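You operate a simulated robot arm through the tools that you are given. There is no shell and no other tool. Be economical: measure what you need, move in short steps, check, and stop when the job is done.

The job below is to be done with a simulated robot arm. You get a single attempt, and the scene is never put back.

TASK
Strip the burnt panel in the test tank at the current on the card.
Fine: turn the blue poles knob a quarter turn before the mains goes on, and back once it is off; leave the panel clipped in.
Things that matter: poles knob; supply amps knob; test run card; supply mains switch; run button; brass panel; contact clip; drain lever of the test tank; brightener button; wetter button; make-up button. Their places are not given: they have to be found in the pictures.

It is judged by the outcome, as a careful person would: the job done as asked, and still so three seconds after it is handed in. It fails if anything else is knocked over, pushed out of place, dropped, spilled or broken.

THE ROBOT
A 7-joint arm with a two-finger parallel gripper, fixed in place. Base frame: the origin is at the foot of the arm, x ahead of it, y to its left, z up. Units: cm, degrees, N and s.
With the tool pointing down near the work surface it reaches from about 30 to 70 cm from the base axis. Its first joint turns from -66.0 to 66.0 degrees. Payload 1.57 kg.
The TCP is the grasp point between the finger pads, 3 cm short of the fingertips. In the tool frame z runs along the fingers and y along their closing line. Largest opening 11 cm; finger width 2.4, thickness 1.2; the body of the gripper, 4.8 by 11.2 cm, starts 7.8 cm behind the TCP.
Orientation is that of the tool frame in the base frame, as [roll, pitch, yaw] about the fixed x, y, z axes, in that order (R = Rz(yaw) Ry(pitch) Rx(roll)). With the fingers straight down and closing along the base's y, the tool's x points along the base's -x, its y along +y and its z along -z.

THE INTERFACE
- The arm moves only by the tool drive_tool. Its argument "rows" is a list of rows, each a list of 7 numbers: the turn, a rotation vector about the tool's x, y, z in units of 4 degrees (1.0 is 4 degrees), then the shift along the tool's x, y, z in units of 50 mm (1.0 is 50 mm), then the opening in per cent of the stroke, from 0 (shut) to 100 (fully open). In form: [[rx, ry, rz, x, y, z, claw], ...]. A call has 1 to 8 rows; each row shifts and turns the commanded pose from where the row before left it, along the tool's axes as they then stand. A call with a number of a shift or a turn outside -1 to 1 is refused whole. Rows are played at 5 a second. More than 5 cm and 8.6 degrees between two rows, or a gripper value outside its range, and nothing of the call is played. A pose out of reach is approached as far as the arm can. The call stops where the force on the tool passes 90 N (or 10 N more than at its start, if that is more) or the arm is blocked; 0.2 s more then pass. Each finger travels about 10.8 cm/s and halts on what it meets, pressing with about 34 N; the grip force reading is that of the motor and also rises with nothing between the fingers. The clock runs only during rows and for 0.2 s after the last one: add rows that do not move to give the fingers time. The reply holds the time, the measured pose of the TCP, the force on the tool along the base axes, the opening and the grip force, in the units named above and with some noise, and new pictures: "pictures" is both (left out), scene, wrist or none.
- Cameras (640 x 400 px; columns grow to the right, rows downward): "scene" is fixed at [15.06, -37.65, 141.15]; the picture's right is [0.90, -0.43, 0.00], its down [-0.22, -0.46, -0.86] and it looks along [0.37, 0.78, -0.51] (base axes); focal length 312 px, centre (320, 200). "wrist" rides on the gripper at [-3.6, 0, -8] in the tool frame; the picture's right is [0.00, -1.00, 0.00], its down [0.97, 0.00, -0.24] and it looks along [0.24, 0.00, 0.97] (tool axes); focal length 218 px, centre (320, 200).
- probe_pixels(camera, pixels): for up to 12 pixels [column, row] of the newest picture of that camera ("zoom" is the newest enlarged one), the place [x, y, z] in the base frame of the surface seen there, good to about 0.3 cm. The clock stands still meanwhile.
- inspect(camera, box): a new picture of the part [left, top, right, bottom] of that camera's present view, enlarged. The clock stands still meanwhile.
- close_job(): hands the job in; it is judged then, once.

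Keep the steps short. Do not move on a guess: measure, check each grasp and each placing, and mend mistakes. In all there are 80 turns and 120 pictures (those below and enlarged ones count). Leave the gripper open and the arm clear of the work at the hand-in unless told otherwise, and finish with a single line.

The tools are called as name(argument=value, ...) on one line, values as JSON. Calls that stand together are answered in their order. drive_tool: Moves the arm, as the interface text tells. Its arguments: {"type":"object","properties":{"rows":{"type":"array","items":{"type":"array","items":{"type":"number"}}},"pictures":{"type":"string","enum":["both","scene","wrist","none"]}},"required":["rows"]} The other tools are called the same way: probe_pixels (camera, pixels) gives the place of the surface under pixels of a picture; inspect (camera, box) takes an enlarged picture of a part of a camera's view; close_job () hands the job in.

At the start:

```text
time_s: 0.0
tcp_pos: [38.2, -12.5, 122.65]
tool_rot: [179.9, 0.0, -180.0]
ft_force: [0.6, 0.4, 0.7]
grip_width: 10.99
grip_force: 0.1
```

scene: 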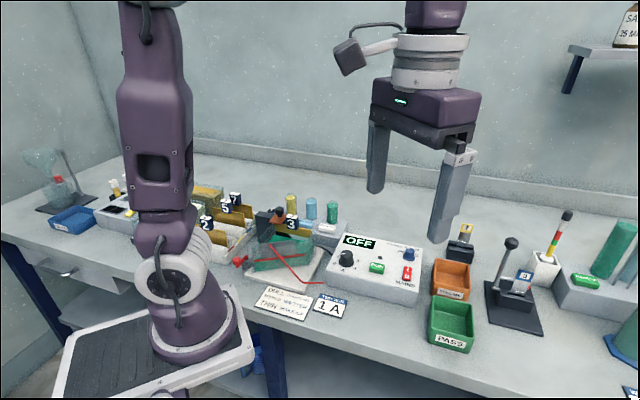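
wrist: 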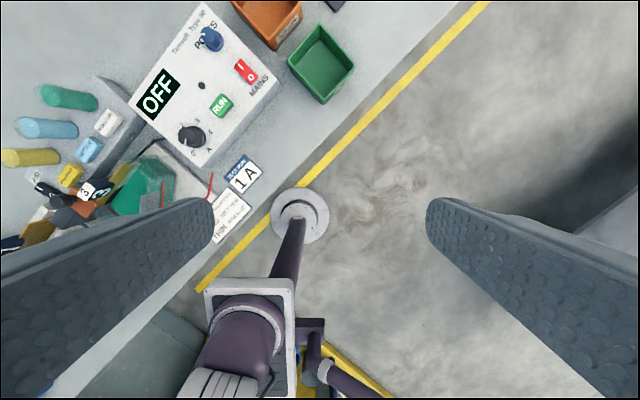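

I see the supply box (OFF display, black amps knob, green RUN, red mains, blue poles knob), the card "1 A", and notes. I'll enlarge these to read them.

inspect(camera="scene", box=[230, 180, 430, 325])

inspect(camera="wrist", box=[0, 0, 300, 250])

inspect(camera="scene", box=[20, 140, 340, 340])

inspect(camera="scene", box=[420, 180, 640, 380])

```text
2.76 times, centred on (330, 252) of scene
```

zoom: 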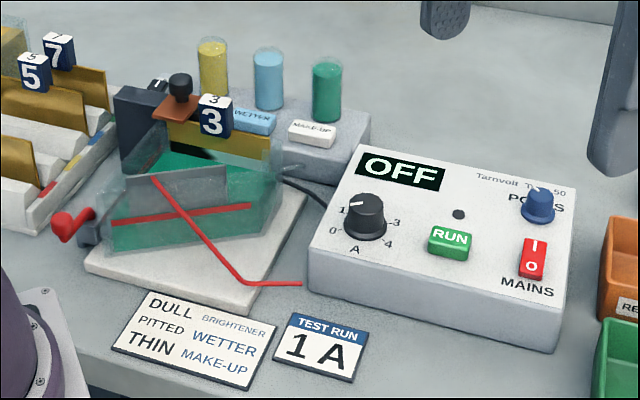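

```text
1.60 times, centred on (150, 125) of wrist
```

zoom: 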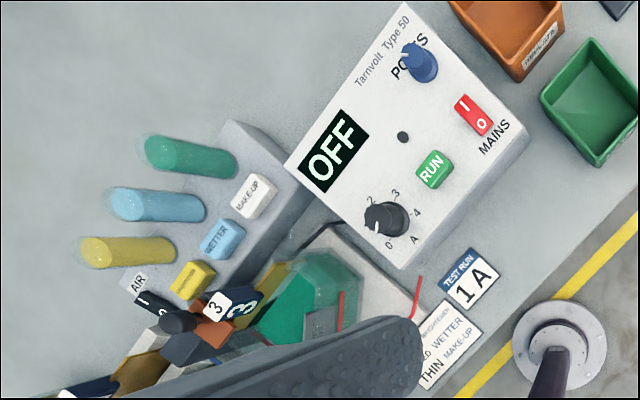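

```text
2.00 times, centred on (180, 240) of scene
```

zoom: 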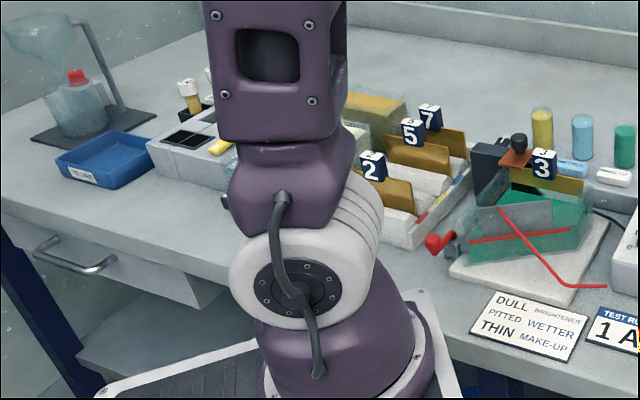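

```text
2.00 times, centred on (530, 280) of scene
```

zoom: 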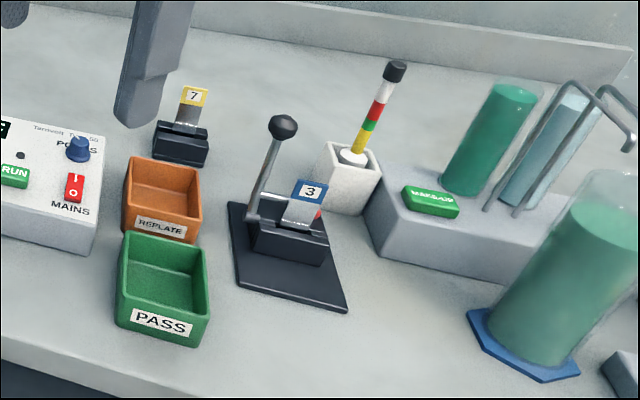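

Panel 3 hangs in the test tank and the card says 1 A. Now I'll measure the supply's controls in the wrist picture.

probe_pixels(camera="wrist", pixels=[[210, 40], [205, 30], [191, 137], [184, 131], [219, 105], [241, 66], [250, 75], [202, 86], [155, 92], [201, 6], [276, 88], [200, 162]])

inspect(camera="wrist", box=[130, 0, 290, 180])

probe_pixels(camera="scene", pixels=[[409, 248], [409, 253], [347, 253], [347, 259], [377, 264], [377, 268], [407, 270], [408, 277], [345, 297], [417, 300], [295, 273], [272, 210]])

```text
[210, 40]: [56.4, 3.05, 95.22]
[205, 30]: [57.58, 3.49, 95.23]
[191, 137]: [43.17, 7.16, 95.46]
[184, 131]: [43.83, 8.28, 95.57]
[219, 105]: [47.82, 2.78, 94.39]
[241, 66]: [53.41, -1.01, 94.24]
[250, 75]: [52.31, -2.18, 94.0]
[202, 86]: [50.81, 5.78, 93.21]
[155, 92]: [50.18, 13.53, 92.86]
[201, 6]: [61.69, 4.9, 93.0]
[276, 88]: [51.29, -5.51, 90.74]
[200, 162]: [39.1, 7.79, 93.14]
```

```text
2.22 times, centred on (210, 90) of wrist
```

zoom: 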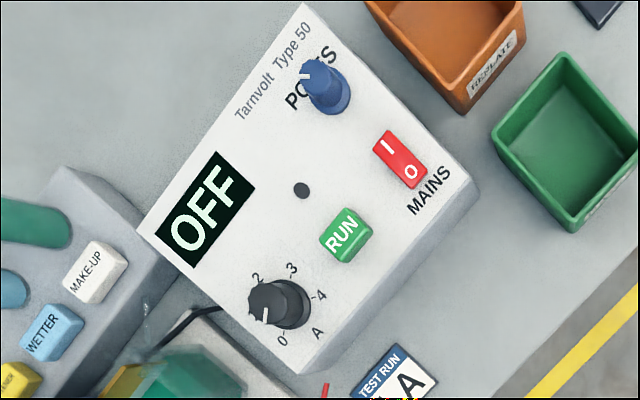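

```text
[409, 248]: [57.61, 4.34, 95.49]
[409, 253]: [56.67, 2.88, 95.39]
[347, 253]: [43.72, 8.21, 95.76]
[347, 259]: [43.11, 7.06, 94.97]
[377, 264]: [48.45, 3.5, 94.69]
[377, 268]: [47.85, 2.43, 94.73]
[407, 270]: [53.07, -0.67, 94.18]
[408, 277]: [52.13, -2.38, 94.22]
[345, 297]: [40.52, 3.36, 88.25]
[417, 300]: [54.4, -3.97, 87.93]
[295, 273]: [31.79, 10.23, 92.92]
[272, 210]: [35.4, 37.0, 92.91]
```

The amps pointer seems to sit below 1. I'll move over the supply at safe height for a closer look at both knobs.

drive_tool(rows=[[0, 0, 0, -0.28, 0.62, 0.4, 100], [0, 0, 0, -0.28, 0.62, 0.4, 100], [0, 0, 0, -0.28, 0.62, 0.4, 100], [0, 0, 0, -0.28, 0.62, 0.4, 100], [0, 0, 0, -0.28, 0.62, 0.4, 100], [0, 0, 0, -0.28, 0.62, 0.4, 100]])

inspect(camera="wrist", box=[200, 0, 440, 400])

```text
time_s: 1.4
tcp_pos: [46.54, 6.4, 110.68]
tool_rot: [179.9, 0.0, -180.0]
ft_force: [-0.4, 0.4, -0.3]
grip_width: 10.98
grip_force: 0.0
```

scene: 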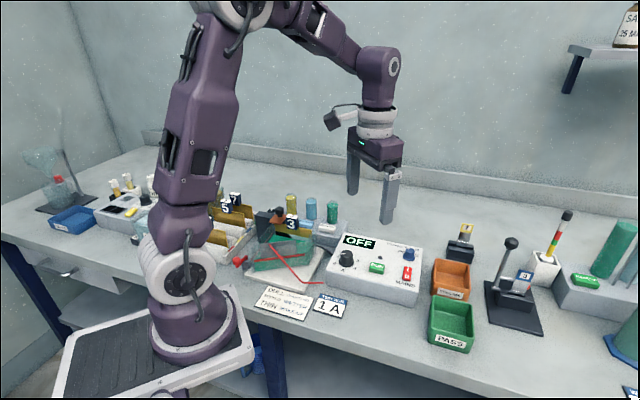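
wrist: 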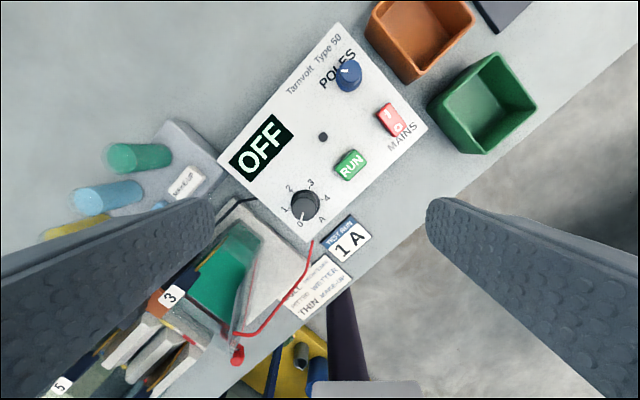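

```text
1.00 times, centred on (320, 200) of wrist
```

zoom: 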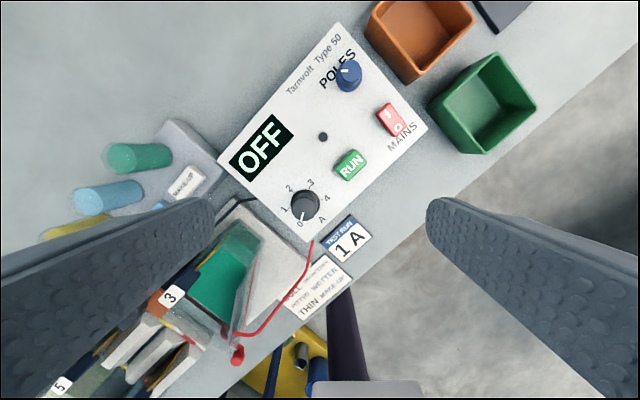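

inspect(camera="wrist", box=[260, 165, 350, 235])

inspect(camera="wrist", box=[300, 35, 420, 150])

probe_pixels(camera="wrist", pixels=[[305, 202], [300, 202], [310, 202], [302, 215], [299, 224], [284, 208], [289, 188], [311, 183], [326, 198], [348, 72], [343, 71], [350, 85]])

```text
5.71 times, centred on (305, 200) of wrist
```

zoom: 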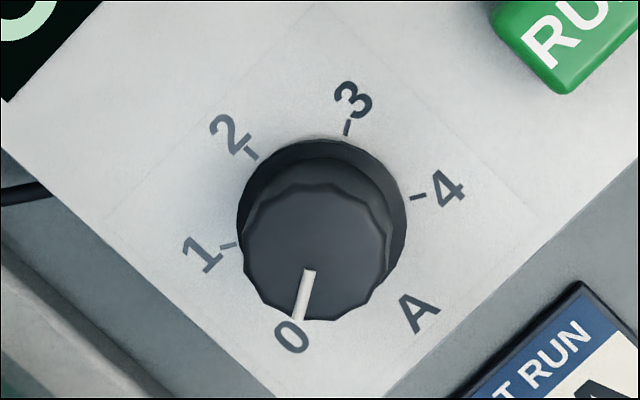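

```text
3.48 times, centred on (360, 92) of wrist
```

zoom: 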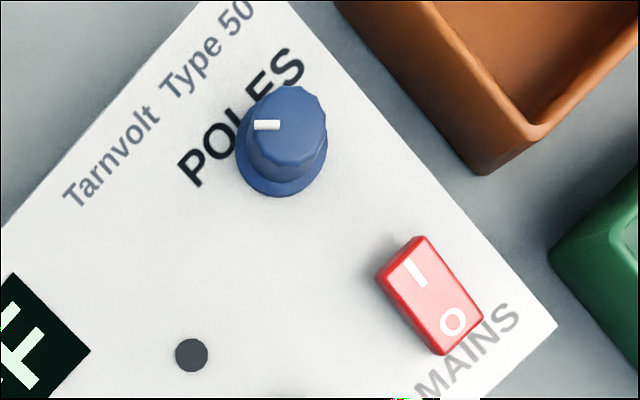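

```text
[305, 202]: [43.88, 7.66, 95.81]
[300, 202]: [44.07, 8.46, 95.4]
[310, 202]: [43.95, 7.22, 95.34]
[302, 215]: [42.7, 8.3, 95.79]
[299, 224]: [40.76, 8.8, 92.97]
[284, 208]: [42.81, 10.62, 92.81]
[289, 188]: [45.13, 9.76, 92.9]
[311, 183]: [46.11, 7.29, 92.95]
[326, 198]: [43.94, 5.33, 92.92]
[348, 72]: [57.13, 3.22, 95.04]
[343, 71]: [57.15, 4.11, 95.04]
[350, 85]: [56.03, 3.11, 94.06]
```

Amps knob stands at 0 with 60° steps, clockwise to 1. The poles pointer sits at half-past-ten of the box, so a clockwise quarter turn takes it to half-past-one. I'll measure the knob's edges and the neighbouring tray height.

probe_pixels(camera="wrist", pixels=[[351, 69], [346, 74], [355, 64], [356, 74], [347, 63], [407, 82], [367, 32], [388, 118], [398, 125], [350, 163], [292, 206], [317, 201]])

```text
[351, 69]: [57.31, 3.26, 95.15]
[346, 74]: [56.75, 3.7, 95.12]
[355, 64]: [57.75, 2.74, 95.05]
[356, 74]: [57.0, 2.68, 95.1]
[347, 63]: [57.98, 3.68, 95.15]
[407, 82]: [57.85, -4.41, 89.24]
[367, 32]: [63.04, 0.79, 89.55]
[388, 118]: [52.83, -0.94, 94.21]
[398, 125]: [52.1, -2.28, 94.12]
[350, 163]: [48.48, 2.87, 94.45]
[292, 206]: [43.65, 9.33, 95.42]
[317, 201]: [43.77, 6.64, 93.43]
```

Poles knob centre is about (57.2, 3.4), top 95.1. I'll go above it with the fingers part-open.

drive_tool(rows=[[0, 0, 0, -0.71, -0.2, 0.3, 45], [0, 0, 0, -0.71, -0.2, 0.3, 45], [0, 0, 0, -0.71, -0.2, 0.3, 45], [0, 0, 0, 0, 0, 0.5, 45], [0, 0, 0, 0, 0, 0, 45]])

```text
time_s: 2.6
tcp_pos: [57.36, 3.1, 103.8]
tool_rot: [-180.0, 0.1, 180.0]
ft_force: [0.6, 0.2, -0.4]
grip_width: 4.94
grip_force: 0.1
```

scene: 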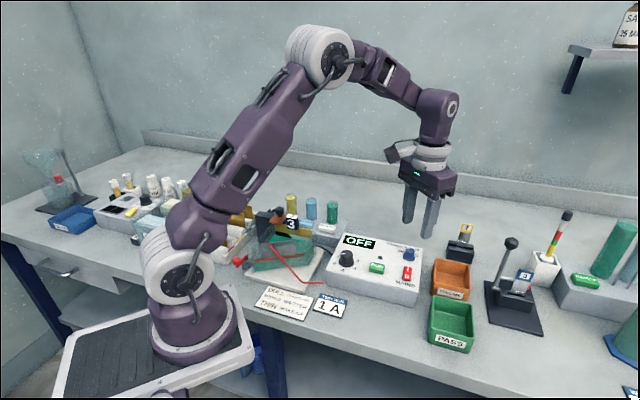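
wrist: 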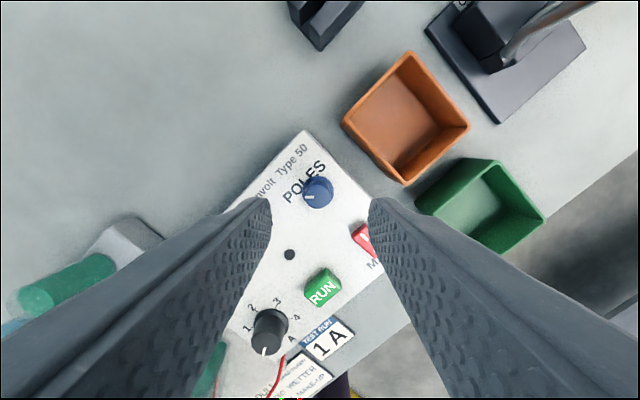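

probe_pixels(camera="wrist", pixels=[[318, 190], [310, 196], [318, 180], [329, 188], [308, 186], [318, 203], [404, 180], [408, 55]])

inspect(camera="wrist", box=[275, 150, 375, 230])

```text
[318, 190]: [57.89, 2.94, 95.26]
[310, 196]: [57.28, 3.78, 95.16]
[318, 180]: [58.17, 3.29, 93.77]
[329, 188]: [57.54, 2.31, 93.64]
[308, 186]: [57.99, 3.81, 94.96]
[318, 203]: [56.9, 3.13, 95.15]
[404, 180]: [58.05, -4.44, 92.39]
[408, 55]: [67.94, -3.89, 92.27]
```

```text
5.00 times, centred on (325, 190) of wrist
```

zoom: 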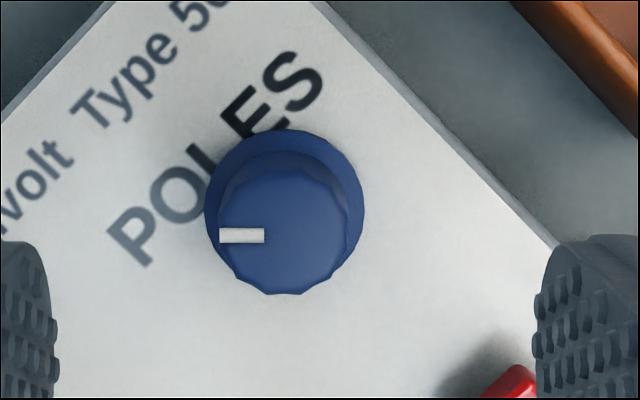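

Aligned within 0.2 cm. I'll descend so the tips sit beside the knob (TCP z about 96.9), and close.

drive_tool(rows=[[0, 0, 0, 0.04, 0.03, 0.5, 45], [0, 0, 0, 0, 0, 0.5, 45], [0, 0, 0, 0, 0, 0.38, 45], [0, 0, 0, 0, 0, 0, 45]], pictures="none")

drive_tool(rows=[[0, 0, 0, 0, 0, 0, 15], [0, 0, 0, 0, 0, 0, 15], [0, 0, 0, 0, 0, 0, 15]])

```text
time_s: 3.6
tcp_pos: [57.03, 3.43, 96.97]
tool_rot: [179.9, 0.0, 180.0]
ft_force: [0.2, -0.4, 0.1]
grip_width: 4.95
grip_force: 0.1
```

```text
time_s: 4.4
tcp_pos: [57.04, 3.46, 96.96]
tool_rot: [179.9, 0.0, -179.9]
ft_force: [-0.6, -1.5, -5.0]
grip_width: 2.09
grip_force: 34.8
```

scene: 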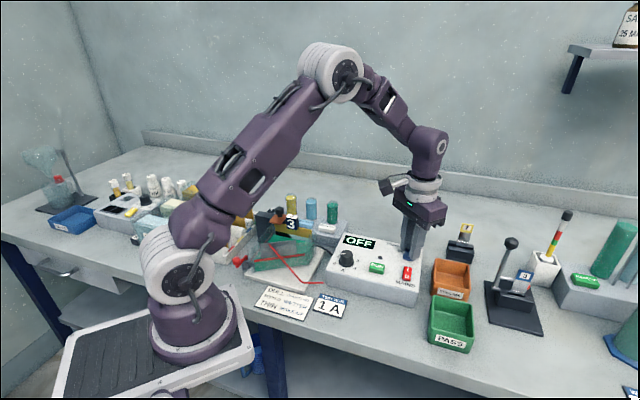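
wrist: 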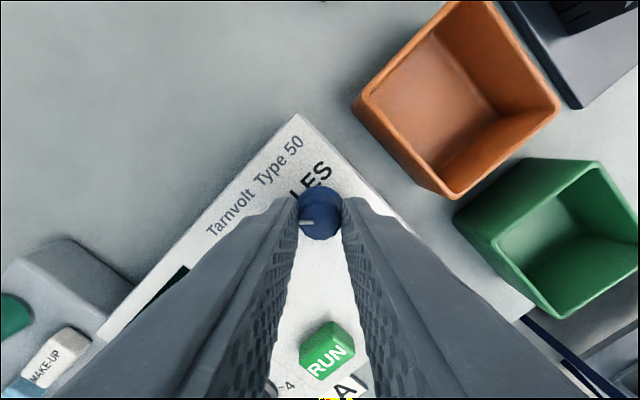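

Held at 2.09 cm. Now I turn clockwise (positive about tool z), first 32°.

drive_tool(rows=[[0, 0, 1, 0, 0, 0, 15], [0, 0, 1, 0, 0, 0, 15], [0, 0, 1, 0, 0, 0, 15], [0, 0, 1, 0, 0, 0, 15], [0, 0, 1, 0, 0, 0, 15], [0, 0, 1, 0, 0, 0, 15], [0, 0, 1, 0, 0, 0, 15], [0, 0, 1, 0, 0, 0, 15]], pictures="wrist")

```text
time_s: 6.2
tcp_pos: [57.04, 3.4, 96.76]
tool_rot: [179.9, 0.1, 147.9]
ft_force: [1.7, 18.5, 30.5]
grip_width: 2.11
grip_force: 34.2
```

wrist: 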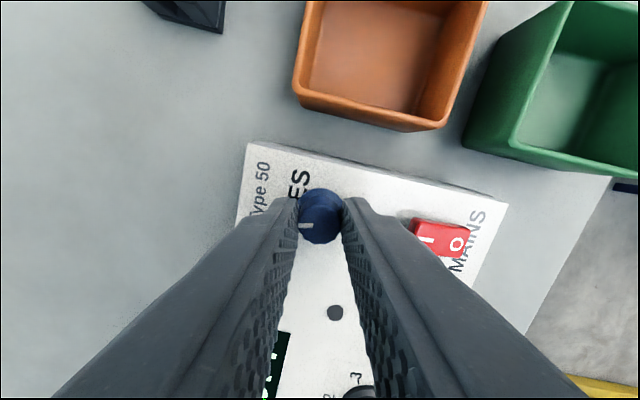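

The knob turns with the fingers. There is some downward pressing (30 N), so I add a slight lift and continue.

drive_tool(rows=[[0, 0, 1, 0, 0, -0.03, 15], [0, 0, 1, 0, 0, 0, 15], [0, 0, 1, 0, 0, 0, 15], [0, 0, 1, 0, 0, 0, 15], [0, 0, 1, 0, 0, 0, 15], [0, 0, 1, 0, 0, 0, 15], [0, 0, 1, 0, 0, 0, 15], [0, 0, 1, 0, 0, 0, 15]], pictures="wrist")

```text
time_s: 8.0
tcp_pos: [57.14, 3.38, 96.91]
tool_rot: [-179.9, -0.2, 116.0]
ft_force: [13.6, 21.4, -29.0]
grip_width: 2.09
grip_force: 34.3
```

wrist: 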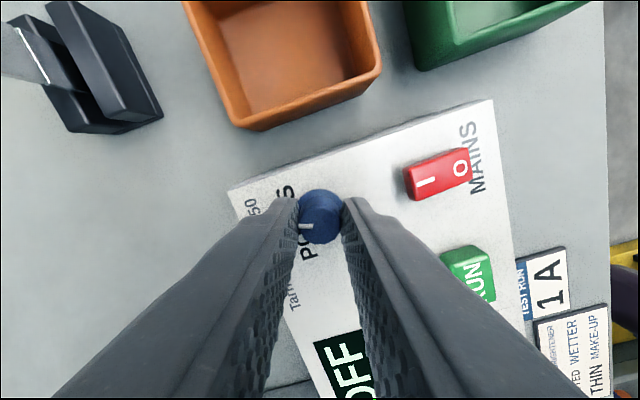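

64° done; now the remaining 26°.

drive_tool(rows=[[0, 0, 1, 0, 0, 0.015, 15], [0, 0, 1, 0, 0, 0, 15], [0, 0, 1, 0, 0, 0, 15], [0, 0, 1, 0, 0, 0, 15], [0, 0, 1, 0, 0, 0, 15], [0, 0, 1, 0, 0, 0, 15], [0, 0, 0.5, 0, 0, 0, 15], [0, 0, 0, 0, 0, 0, 15]], pictures="wrist")

```text
time_s: 9.8
tcp_pos: [57.18, 3.27, 96.88]
tool_rot: [179.9, -0.1, 90.0]
ft_force: [2.6, 25.4, 19.0]
grip_width: 2.13
grip_force: 34.4
```

wrist: 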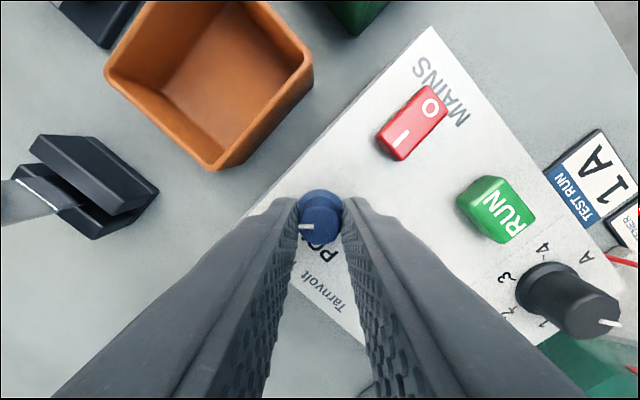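

Turned a full 90°. I release and lift straight up.

drive_tool(rows=[[0, 0, 0, 0, 0, 0, 40], [0, 0, 0, 0, 0, 0, 40], [0, 0, 0, 0, 0, -0.6, 40], [0, 0, 0, 0, 0, -0.9, 40], [0, 0, 0, 0, 0, -0.5, 40]])

inspect(camera="wrist", box=[255, 130, 415, 230])

```text
time_s: 11.0
tcp_pos: [56.68, 3.23, 106.83]
tool_rot: [179.9, 0.0, 90.1]
ft_force: [-0.1, -0.4, 0.5]
grip_width: 4.41
grip_force: 0.0
```

scene: 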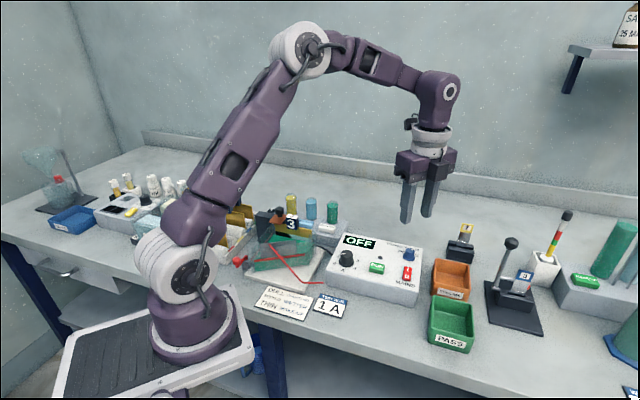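
wrist: 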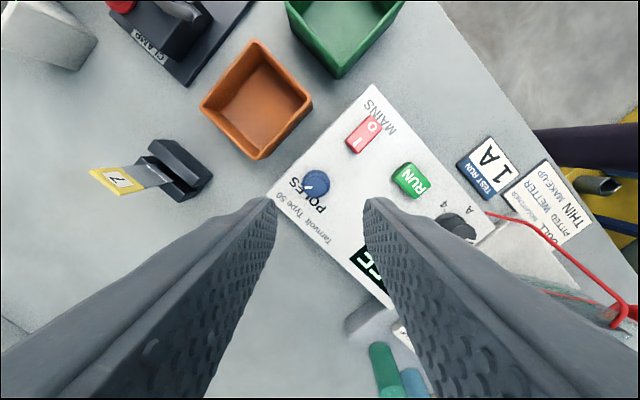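

```text
4.00 times, centred on (335, 180) of wrist
```

zoom: 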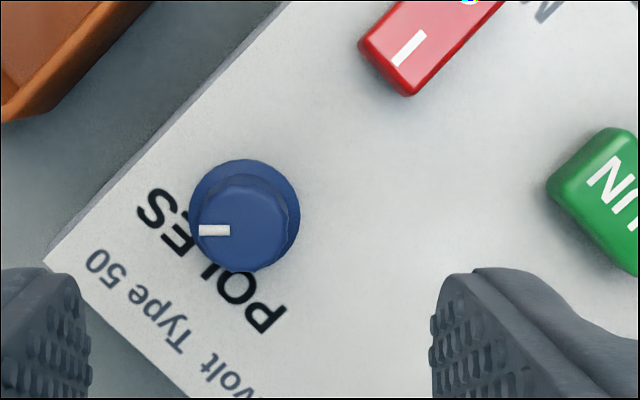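

Poles knob has moved exactly a quarter turn. Next the amps knob; I check nearby heights of the tank, clip and cables first.

probe_pixels(camera="scene", pixels=[[279, 209], [290, 221], [310, 233], [316, 231], [300, 236], [263, 238], [308, 250], [300, 262], [335, 232], [332, 212], [311, 208], [327, 229]])

```text
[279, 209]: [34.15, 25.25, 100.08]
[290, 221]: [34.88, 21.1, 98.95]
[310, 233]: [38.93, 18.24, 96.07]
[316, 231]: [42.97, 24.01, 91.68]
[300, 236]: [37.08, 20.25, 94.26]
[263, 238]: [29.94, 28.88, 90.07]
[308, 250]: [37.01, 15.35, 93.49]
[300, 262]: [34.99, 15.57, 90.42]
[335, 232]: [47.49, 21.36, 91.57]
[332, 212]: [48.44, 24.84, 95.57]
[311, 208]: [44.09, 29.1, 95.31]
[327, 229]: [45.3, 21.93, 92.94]
```

drive_tool(rows=[[0, 0, 0, 0.33, -0.89, 0, 45], [0, 0, 0, 0.33, -0.89, 0, 45], [0, 0, 0, 0.33, -0.89, 0, 45], [0, 0, -1, 0, 0, 0, 45], [0, 0, -1, 0, 0, 0, 45], [0, 0, -1, 0, 0, 0, 45], [0, 0, -1, 0, 0, 0, 45], [0, 0, -1, 0, 0, 0, 45]], pictures="none")

drive_tool(rows=[[0, 0, -1, 0, 0, 0, 45], [0, 0, -1, 0, 0, 0, 45], [0, 0, -1, 0, 0, 0, 45], [0, 0, -1, 0, 0, 0, 45], [0, 0, -1, 0, 0, 0, 45], [0, 0, -1, 0, 0, 0, 45], [0, 0, -1, 0, 0, 0, 45], [0, 0, -1, 0, 0, 0, 45]], pictures="none")

drive_tool(rows=[[0, 0, -1, 0, 0, 0, 45], [0, 0, -1, 0, 0, 0, 45], [0, 0, 0, 0, 0, 0.6, 45], [0, 0, 0, 0, 0, 0, 45]], pictures="both")

inspect(camera="wrist", box=[260, 150, 380, 240])

```text
time_s: 12.8
tcp_pos: [43.69, 8.11, 106.83]
tool_rot: [179.9, 0.0, 110.1]
ft_force: [0.7, -0.1, 0.4]
grip_width: 4.96
grip_force: 0.0
```

```text
time_s: 14.6
tcp_pos: [43.77, 8.13, 106.85]
tool_rot: [179.8, 0.0, 142.1]
ft_force: [-0.2, 0.1, 0.0]
grip_width: 4.92
grip_force: 0.0
```

```text
time_s: 15.6
tcp_pos: [43.74, 8.2, 103.93]
tool_rot: [179.9, 0.0, 150.0]
ft_force: [0.5, 0.0, 0.3]
grip_width: 4.94
grip_force: 0.0
```

scene: 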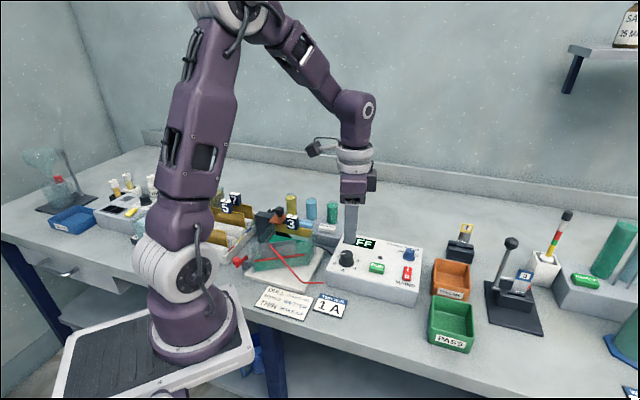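
wrist: 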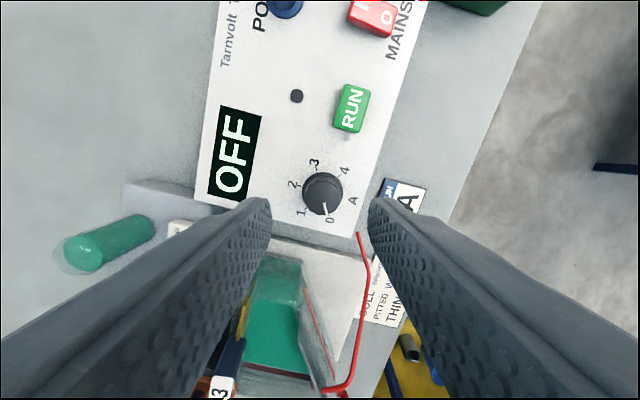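

```text
4.44 times, centred on (320, 195) of wrist
```

zoom: 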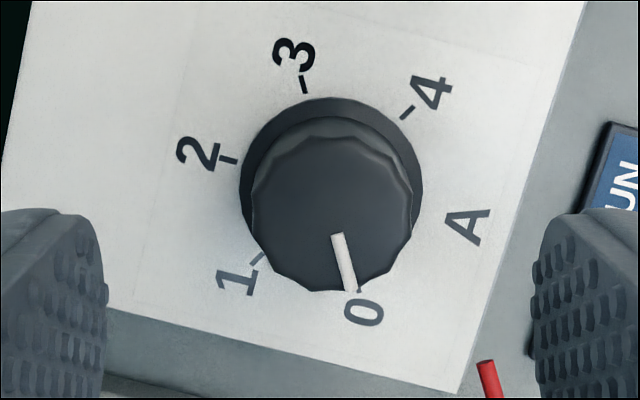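

Knob centre is off by about (+0.27, −0.21) cm in tool axes. I correct that, descend to z≈97.1, and grip.

drive_tool(rows=[[0, 0, 0, 0.054, -0.042, 0.5, 45], [0, 0, 0, 0, 0, 0.5, 45], [0, 0, 0, 0, 0, 0.36, 45], [0, 0, 0, 0, 0, 0, 45], [0, 0, 0, 0, 0, 0, 20], [0, 0, 0, 0, 0, 0, 20], [0, 0, 0, 0, 0, 0, 20]], pictures="wrist")

```text
time_s: 17.2
tcp_pos: [43.44, 8.14, 97.14]
tool_rot: [-180.0, -0.2, 150.0]
ft_force: [-4.3, -7.9, -11.3]
grip_width: 2.87
grip_force: 38.5
```

wrist: 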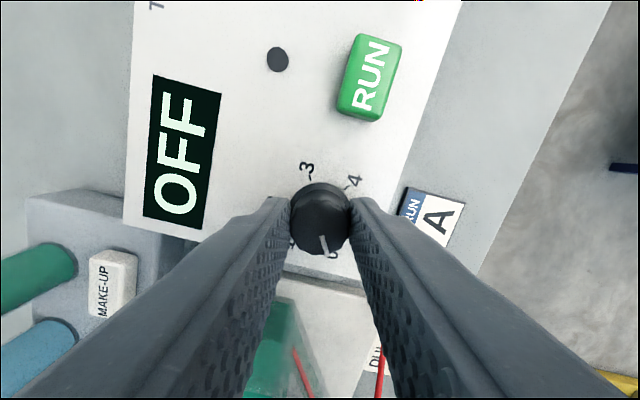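

Gripped at 2.87 cm. I turn 60° clockwise: 32° now, then 28°.

drive_tool(rows=[[0, 0, 1, 0, 0, 0, 20], [0, 0, 1, 0, 0, 0, 20], [0, 0, 1, 0, 0, 0, 20], [0, 0, 1, 0, 0, 0, 20], [0, 0, 1, 0, 0, 0, 20], [0, 0, 1, 0, 0, 0, 20], [0, 0, 1, 0, 0, 0, 20], [0, 0, 1, 0, 0, 0, 20]], pictures="none")

drive_tool(rows=[[0, 0, 1, 0, 0, 0, 20], [0, 0, 1, 0, 0, 0, 20], [0, 0, 1, 0, 0, 0, 20], [0, 0, 1, 0, 0, 0, 20], [0, 0, 1, 0, 0, 0, 20], [0, 0, 1, 0, 0, 0, 20], [0, 0, 1, 0, 0, 0, 20], [0, 0, 0, 0, 0, 0, 20]], pictures="wrist")

```text
time_s: 19.0
tcp_pos: [43.39, 8.08, 96.97]
tool_rot: [-179.9, -0.1, 117.9]
ft_force: [-17.0, -24.7, 3.3]
grip_width: 2.88
grip_force: 38.5
```

```text
time_s: 20.8
tcp_pos: [43.33, 8.05, 96.92]
tool_rot: [-179.7, 0.0, 89.8]
ft_force: [-26.1, -27.7, 9.2]
grip_width: 2.86
grip_force: 39.3
```

wrist: 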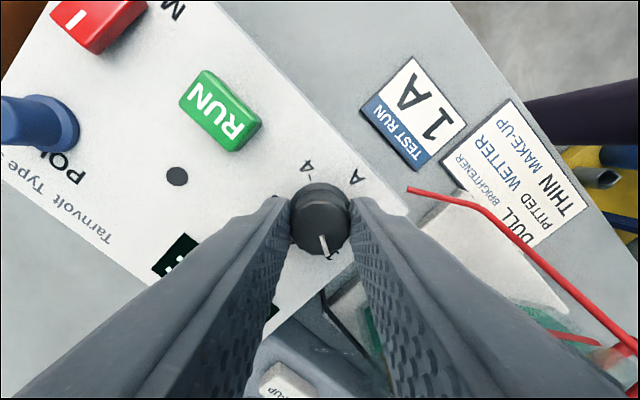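

Now release, rise, and check the pointer.

drive_tool(rows=[[0, 0, 0, 0, 0, 0, 45], [0, 0, 0, 0, 0, 0, 45], [0, 0, 0, 0, 0, -0.6, 45], [0, 0, 0, 0, 0, -0.8, 45], [0, 0, 0, 0, 0, 0, 45]], pictures="wrist")

inspect(camera="wrist", box=[260, 150, 380, 240])

```text
time_s: 22.0
tcp_pos: [43.3, 8.13, 104.22]
tool_rot: [180.0, -0.1, 90.0]
ft_force: [-0.1, 0.0, 0.2]
grip_width: 4.95
grip_force: 0.0
```

wrist: 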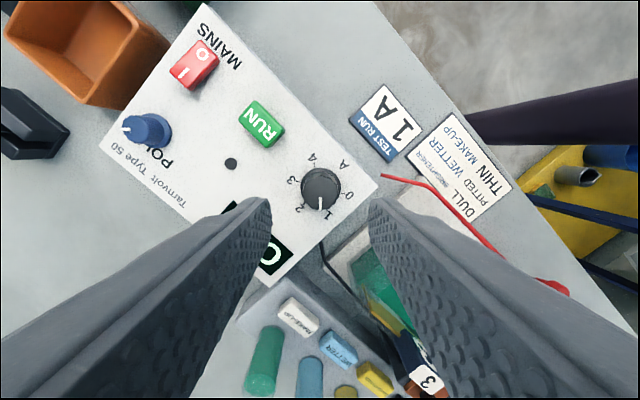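

```text
4.44 times, centred on (320, 195) of wrist
```

zoom: 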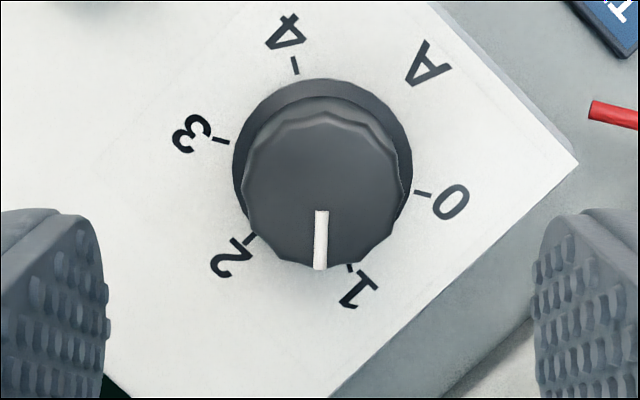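

The pointer now reads about 15° past the "1" tick (tick is to the right of the pointer). I'll regrip, check, and bring it back about 15°.

drive_tool(rows=[[0, 0, 0, 0, 0, 0.6, 45], [0, 0, 0, 0, 0, 0.6, 45], [0, 0, 0, 0, 0, 0.22, 45], [0, 0, 0, 0, 0, 0, 30], [0, 0, 0, 0, 0, 0, 20], [0, 0, 0, 0, 0, 0, 20], [0, 0, 0, 0, 0, 0, 20]], pictures="wrist")

inspect(camera="wrist", box=[260, 150, 380, 270])

```text
time_s: 23.6
tcp_pos: [43.35, 8.17, 97.04]
tool_rot: [-179.8, 0.0, 89.9]
ft_force: [-14.8, 0.2, -9.3]
grip_width: 2.98
grip_force: 38.8
```

wrist: 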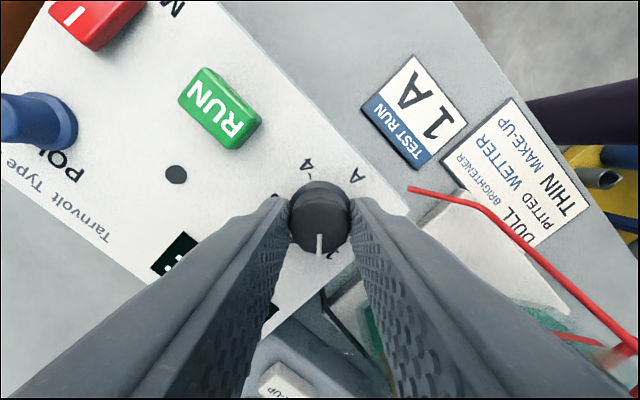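

```text
3.33 times, centred on (320, 210) of wrist
```

zoom: 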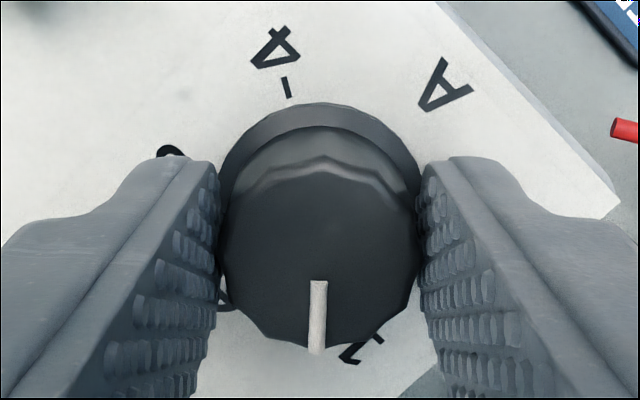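

drive_tool(rows=[[0, 0, -1, 0, 0, 0, 20], [0, 0, -1, 0, 0, 0, 20], [0, 0, -1, 0, 0, 0, 20], [0, 0, -0.8, 0, 0, 0, 20], [0, 0, 0, 0, 0, 0, 20], [0, 0, 0, 0, 0, 0, 20]], pictures="wrist")

inspect(camera="wrist", box=[260, 150, 380, 270])

```text
time_s: 25.0
tcp_pos: [43.23, 8.17, 96.76]
tool_rot: [-179.9, -0.1, 105.1]
ft_force: [-25.8, -2.7, 23.3]
grip_width: 2.96
grip_force: 39.5
```

wrist: 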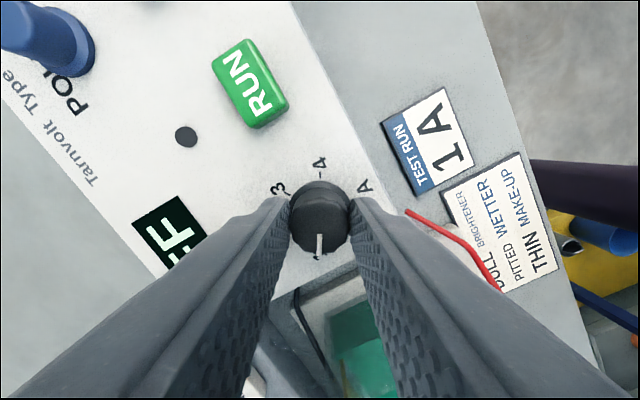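

```text
3.33 times, centred on (320, 210) of wrist
```

zoom: 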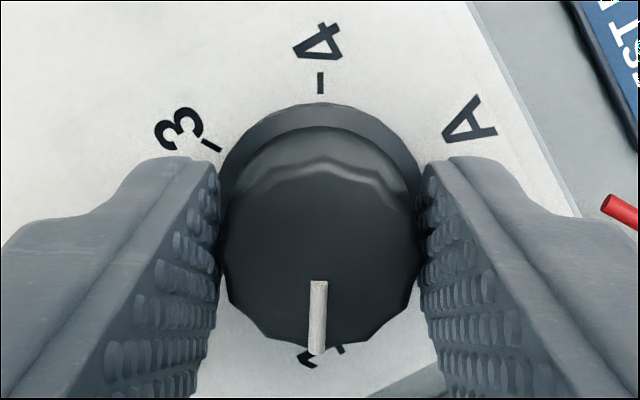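

Pointer is now opposite the 4 tick, i.e. on 1. I release gently and check again.

drive_tool(rows=[[0, 0, 0, 0, 0, 0, 32], [0, 0, 0, 0, 0, 0, 45], [0, 0, 0, 0, 0, 0, 45], [0, 0, 0, 0, 0, -0.6, 45], [0, 0, 0, 0, 0, -0.8, 45], [0, 0, 0, 0, 0, 0, 45]], pictures="wrist")

inspect(camera="wrist", box=[260, 150, 380, 240])

```text
time_s: 26.4
tcp_pos: [43.55, 8.16, 103.85]
tool_rot: [179.9, 0.0, 105.2]
ft_force: [-0.6, 0.8, 0.4]
grip_width: 4.96
grip_force: 0.0
```

wrist: 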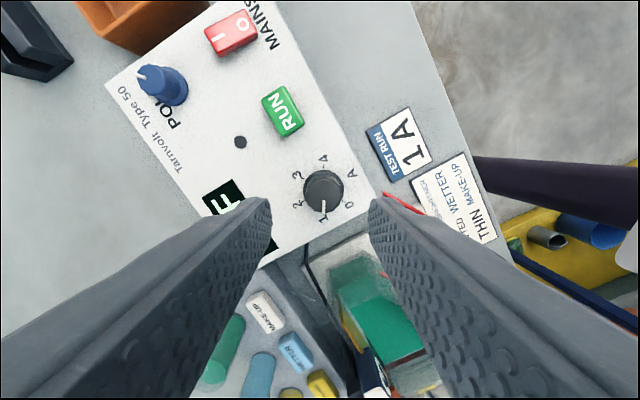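

```text
4.44 times, centred on (320, 195) of wrist
```

zoom: 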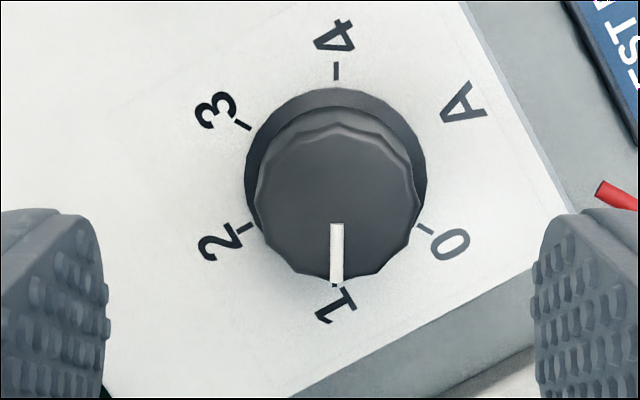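

Amps is exactly on 1. Next is the mains rocker: I close the fingers, square up with the box (yaw 135), and move above its "I" end for another measurement.

drive_tool(rows=[[0, 0, -1, 0, 0, 0, 20], [0, 0, -1, 0, 0, 0, 0], [0, 0, -1, 0, 0, 0, 0], [0, 0, -1, 0, 0, 0, 0], [0, 0, -1, 0, 0, 0, 0], [0, 0, -1, 0, 0, 0, 0], [0, 0, -1, 0, 0, 0, 0], [0, 0, -0.45, 0, 0, 0, 0]], pictures="none")

drive_tool(rows=[[0, 0, 0, -0.89, 0.09, 0, 0], [0, 0, 0, -0.89, 0.09, 0, 0], [0, 0, 0, -0.89, 0.09, 0, 0], [0, 0, 0, 0, 0, 0, 0]], pictures="both")

inspect(camera="wrist", box=[240, 100, 440, 240])

```text
time_s: 28.2
tcp_pos: [43.34, 8.16, 104.06]
tool_rot: [179.8, 0.0, 135.0]
ft_force: [0.5, 0.6, 0.4]
grip_width: 0.0
grip_force: 21.7
```

```text
time_s: 29.2
tcp_pos: [54.02, -0.31, 104.06]
tool_rot: [179.9, 0.0, 134.9]
ft_force: [-0.3, 0.5, 0.0]
grip_width: 0.02
grip_force: 21.7
```

scene: 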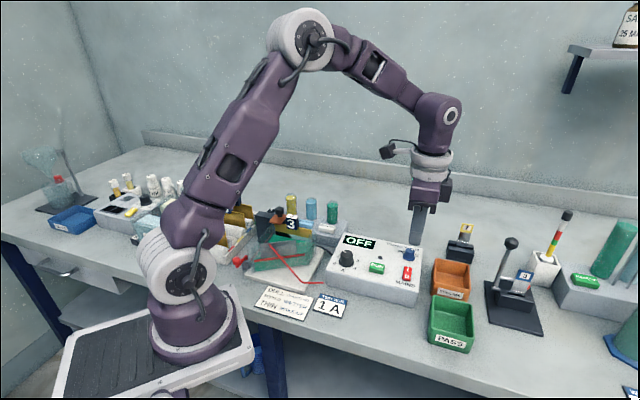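
wrist: 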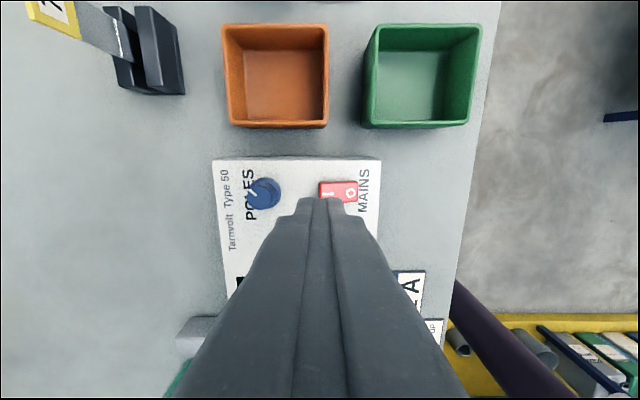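

```text
2.86 times, centred on (340, 170) of wrist
```

zoom: 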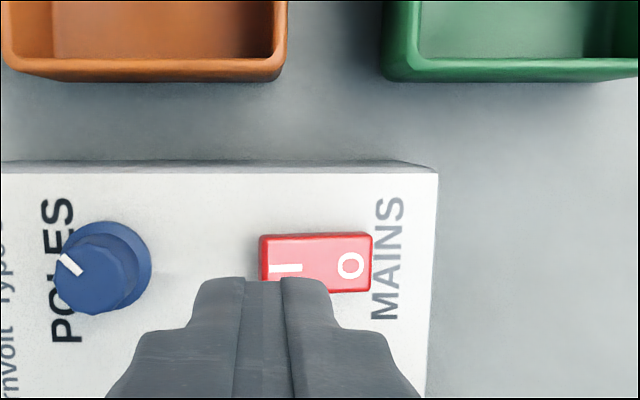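

The rocker's "I" half lies beneath the fingertips (rocker centre 1.55 cm along −tool y). I go down to just above it.

drive_tool(rows=[[0, 0, 0, 0.024, 0, 0.6, 0], [0, 0, 0, 0, 0, 0.6, 0], [0, 0, 0, 0, 0, 0.1, 0], [0, 0, 0, 0, 0, 0, 0]], pictures="none")

drive_tool(rows=[[0, 0, 0, 0, 0, 0.04, 0], [0, 0, 0, 0, 0, 0.04, 0], [0, 0, 0, 0, 0, 0.04, 0], [0, 0, 0, 0, 0, 0, 0]], pictures="scene")

inspect(camera="scene", box=[320, 220, 440, 310])

```text
time_s: 30.2
tcp_pos: [53.87, -0.24, 97.57]
tool_rot: [179.9, 0.0, 134.9]
ft_force: [0.1, 0.0, 0.3]
grip_width: 0.0
grip_force: 21.7
```

```text
time_s: 31.2
tcp_pos: [53.78, -0.17, 97.0]
tool_rot: [179.8, 0.1, 135.1]
ft_force: [-15.6, 4.6, 63.6]
grip_width: 0.0
grip_force: 21.5
```

scene: 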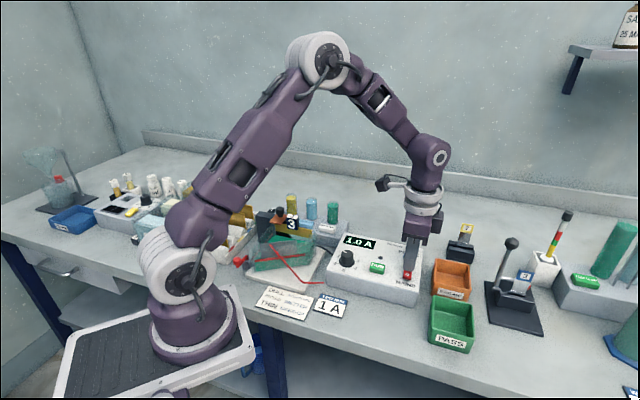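

```text
4.44 times, centred on (380, 265) of scene
```

zoom: 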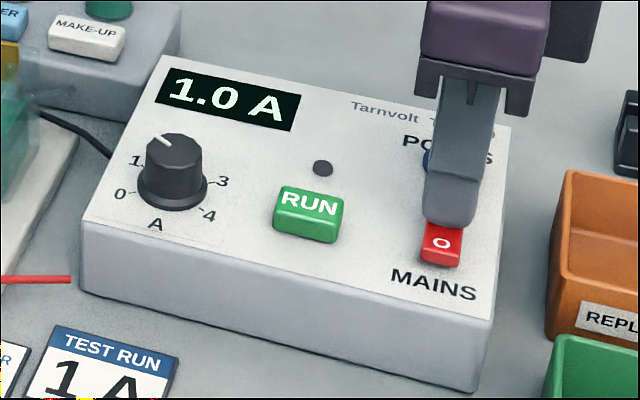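

Mains is on and the display reads 1.0 A. I rise and move over the green RUN button at (48.2, 2.9).

drive_tool(rows=[[0, 0, 0, 0, 0, -0.6, 0], [0, 0, 0, 0, 0, -0.3, 0], [0, 0, 0, 0.61, -0.18, 0, 0], [0, 0, 0, 0.61, -0.18, 0, 0], [0, 0, 0, 0, 0, 0, 0]], pictures="both")

probe_pixels(camera="scene", pixels=[[377, 264], [371, 266], [383, 268], [377, 270]])

```text
time_s: 32.4
tcp_pos: [48.23, 2.84, 101.41]
tool_rot: [179.9, 0.0, 135.0]
ft_force: [0.1, -0.2, 0.1]
grip_width: 0.0
grip_force: 21.6
```

scene: 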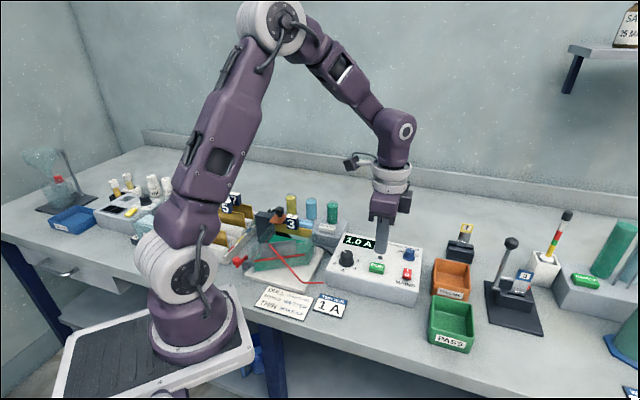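
wrist: 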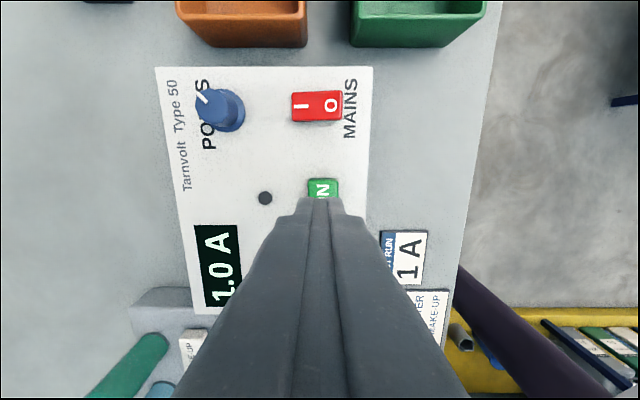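

```text
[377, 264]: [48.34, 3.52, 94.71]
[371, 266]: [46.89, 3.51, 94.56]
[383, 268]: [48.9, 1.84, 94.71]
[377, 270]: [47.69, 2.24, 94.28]
```

Well aligned over RUN. I go down and press in small steps.

drive_tool(rows=[[0, 0, 0, 0, 0, 0.65, 0], [0, 0, 0, 0, 0, 0, 0], [0, 0, 0, 0, 0, 0.04, 0], [0, 0, 0, 0, 0, 0.04, 0], [0, 0, 0, 0, 0, 0.04, 0], [0, 0, 0, 0, 0, 0, 0]], pictures="scene")

inspect(camera="scene", box=[240, 200, 420, 310])

```text
time_s: 33.8
tcp_pos: [48.3, 2.79, 97.56]
tool_rot: [179.9, 0.0, 135.1]
ft_force: [-0.4, -0.4, -0.4]
grip_width: 0.01
grip_force: 21.5
```

scene: 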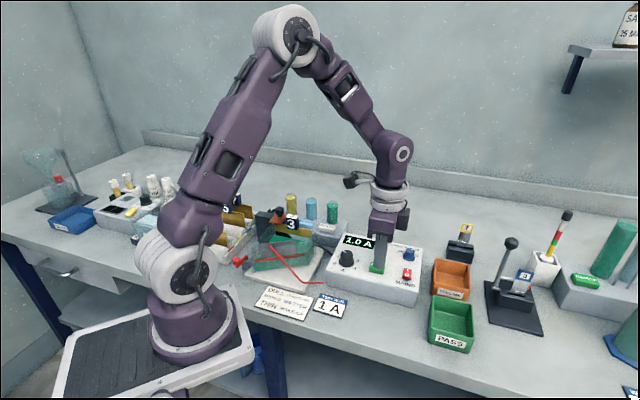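

```text
3.56 times, centred on (330, 255) of scene
```

zoom: 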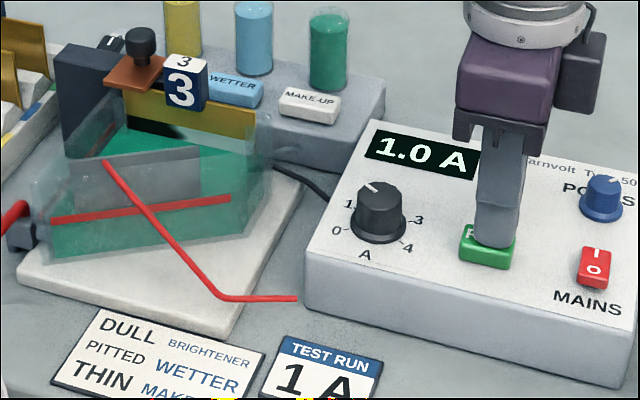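

Not touching yet (no force). I press further, 0.2 cm steps.

drive_tool(rows=[[0, 0, 0, 0, 0, 0.03, 0], [0, 0, 0, 0, 0, 0.03, 0], [0, 0, 0, 0, 0, 0.03, 0], [0, 0, 0, 0, 0, 0, 0]], pictures="scene")

inspect(camera="scene", box=[240, 200, 420, 310])

```text
time_s: 34.8
tcp_pos: [48.26, 2.81, 97.07]
tool_rot: [179.8, 0.0, 135.0]
ft_force: [-1.7, -1.1, 1.8]
grip_width: 0.0
grip_force: 21.1
```

scene: 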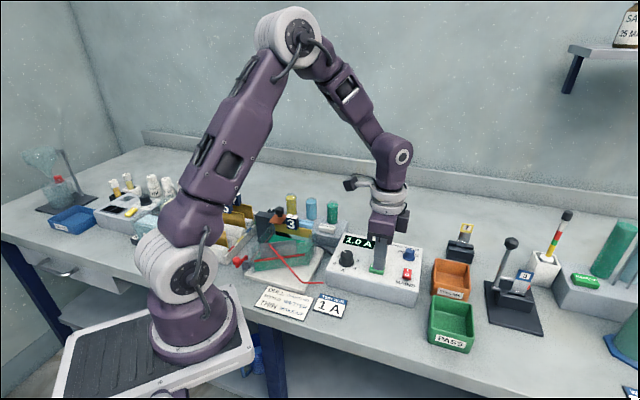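

```text
3.56 times, centred on (330, 255) of scene
```

zoom: 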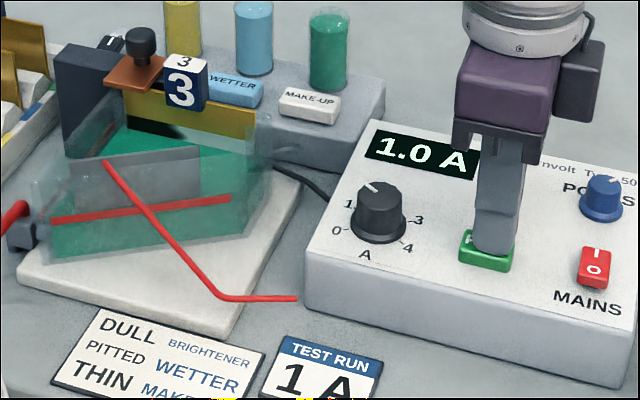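

The button is going down with a soft spring. A little further.

drive_tool(rows=[[0, 0, 0, 0, 0, 0.02, 0], [0, 0, 0, 0, 0, 0.02, 0], [0, 0, 0, 0, 0, 0, 0]], pictures="scene")

inspect(camera="scene", box=[240, 200, 420, 310])

```text
time_s: 35.6
tcp_pos: [48.07, 2.77, 96.83]
tool_rot: [179.9, 0.0, 135.0]
ft_force: [2.4, 2.3, 6.6]
grip_width: 0.0
grip_force: 21.6
```

scene: 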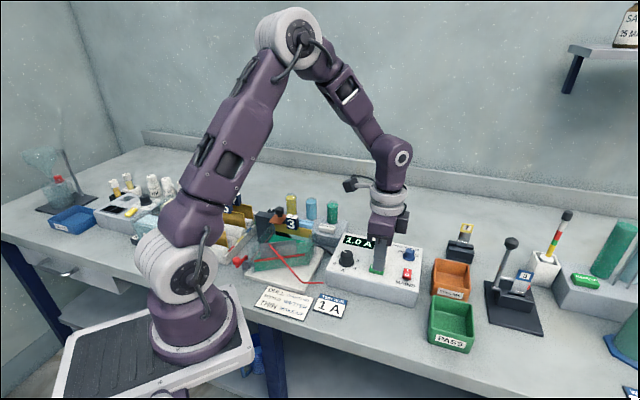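

```text
3.56 times, centred on (330, 255) of scene
```

zoom: 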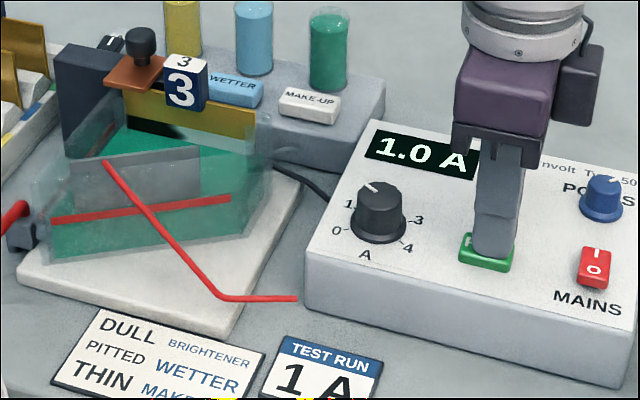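

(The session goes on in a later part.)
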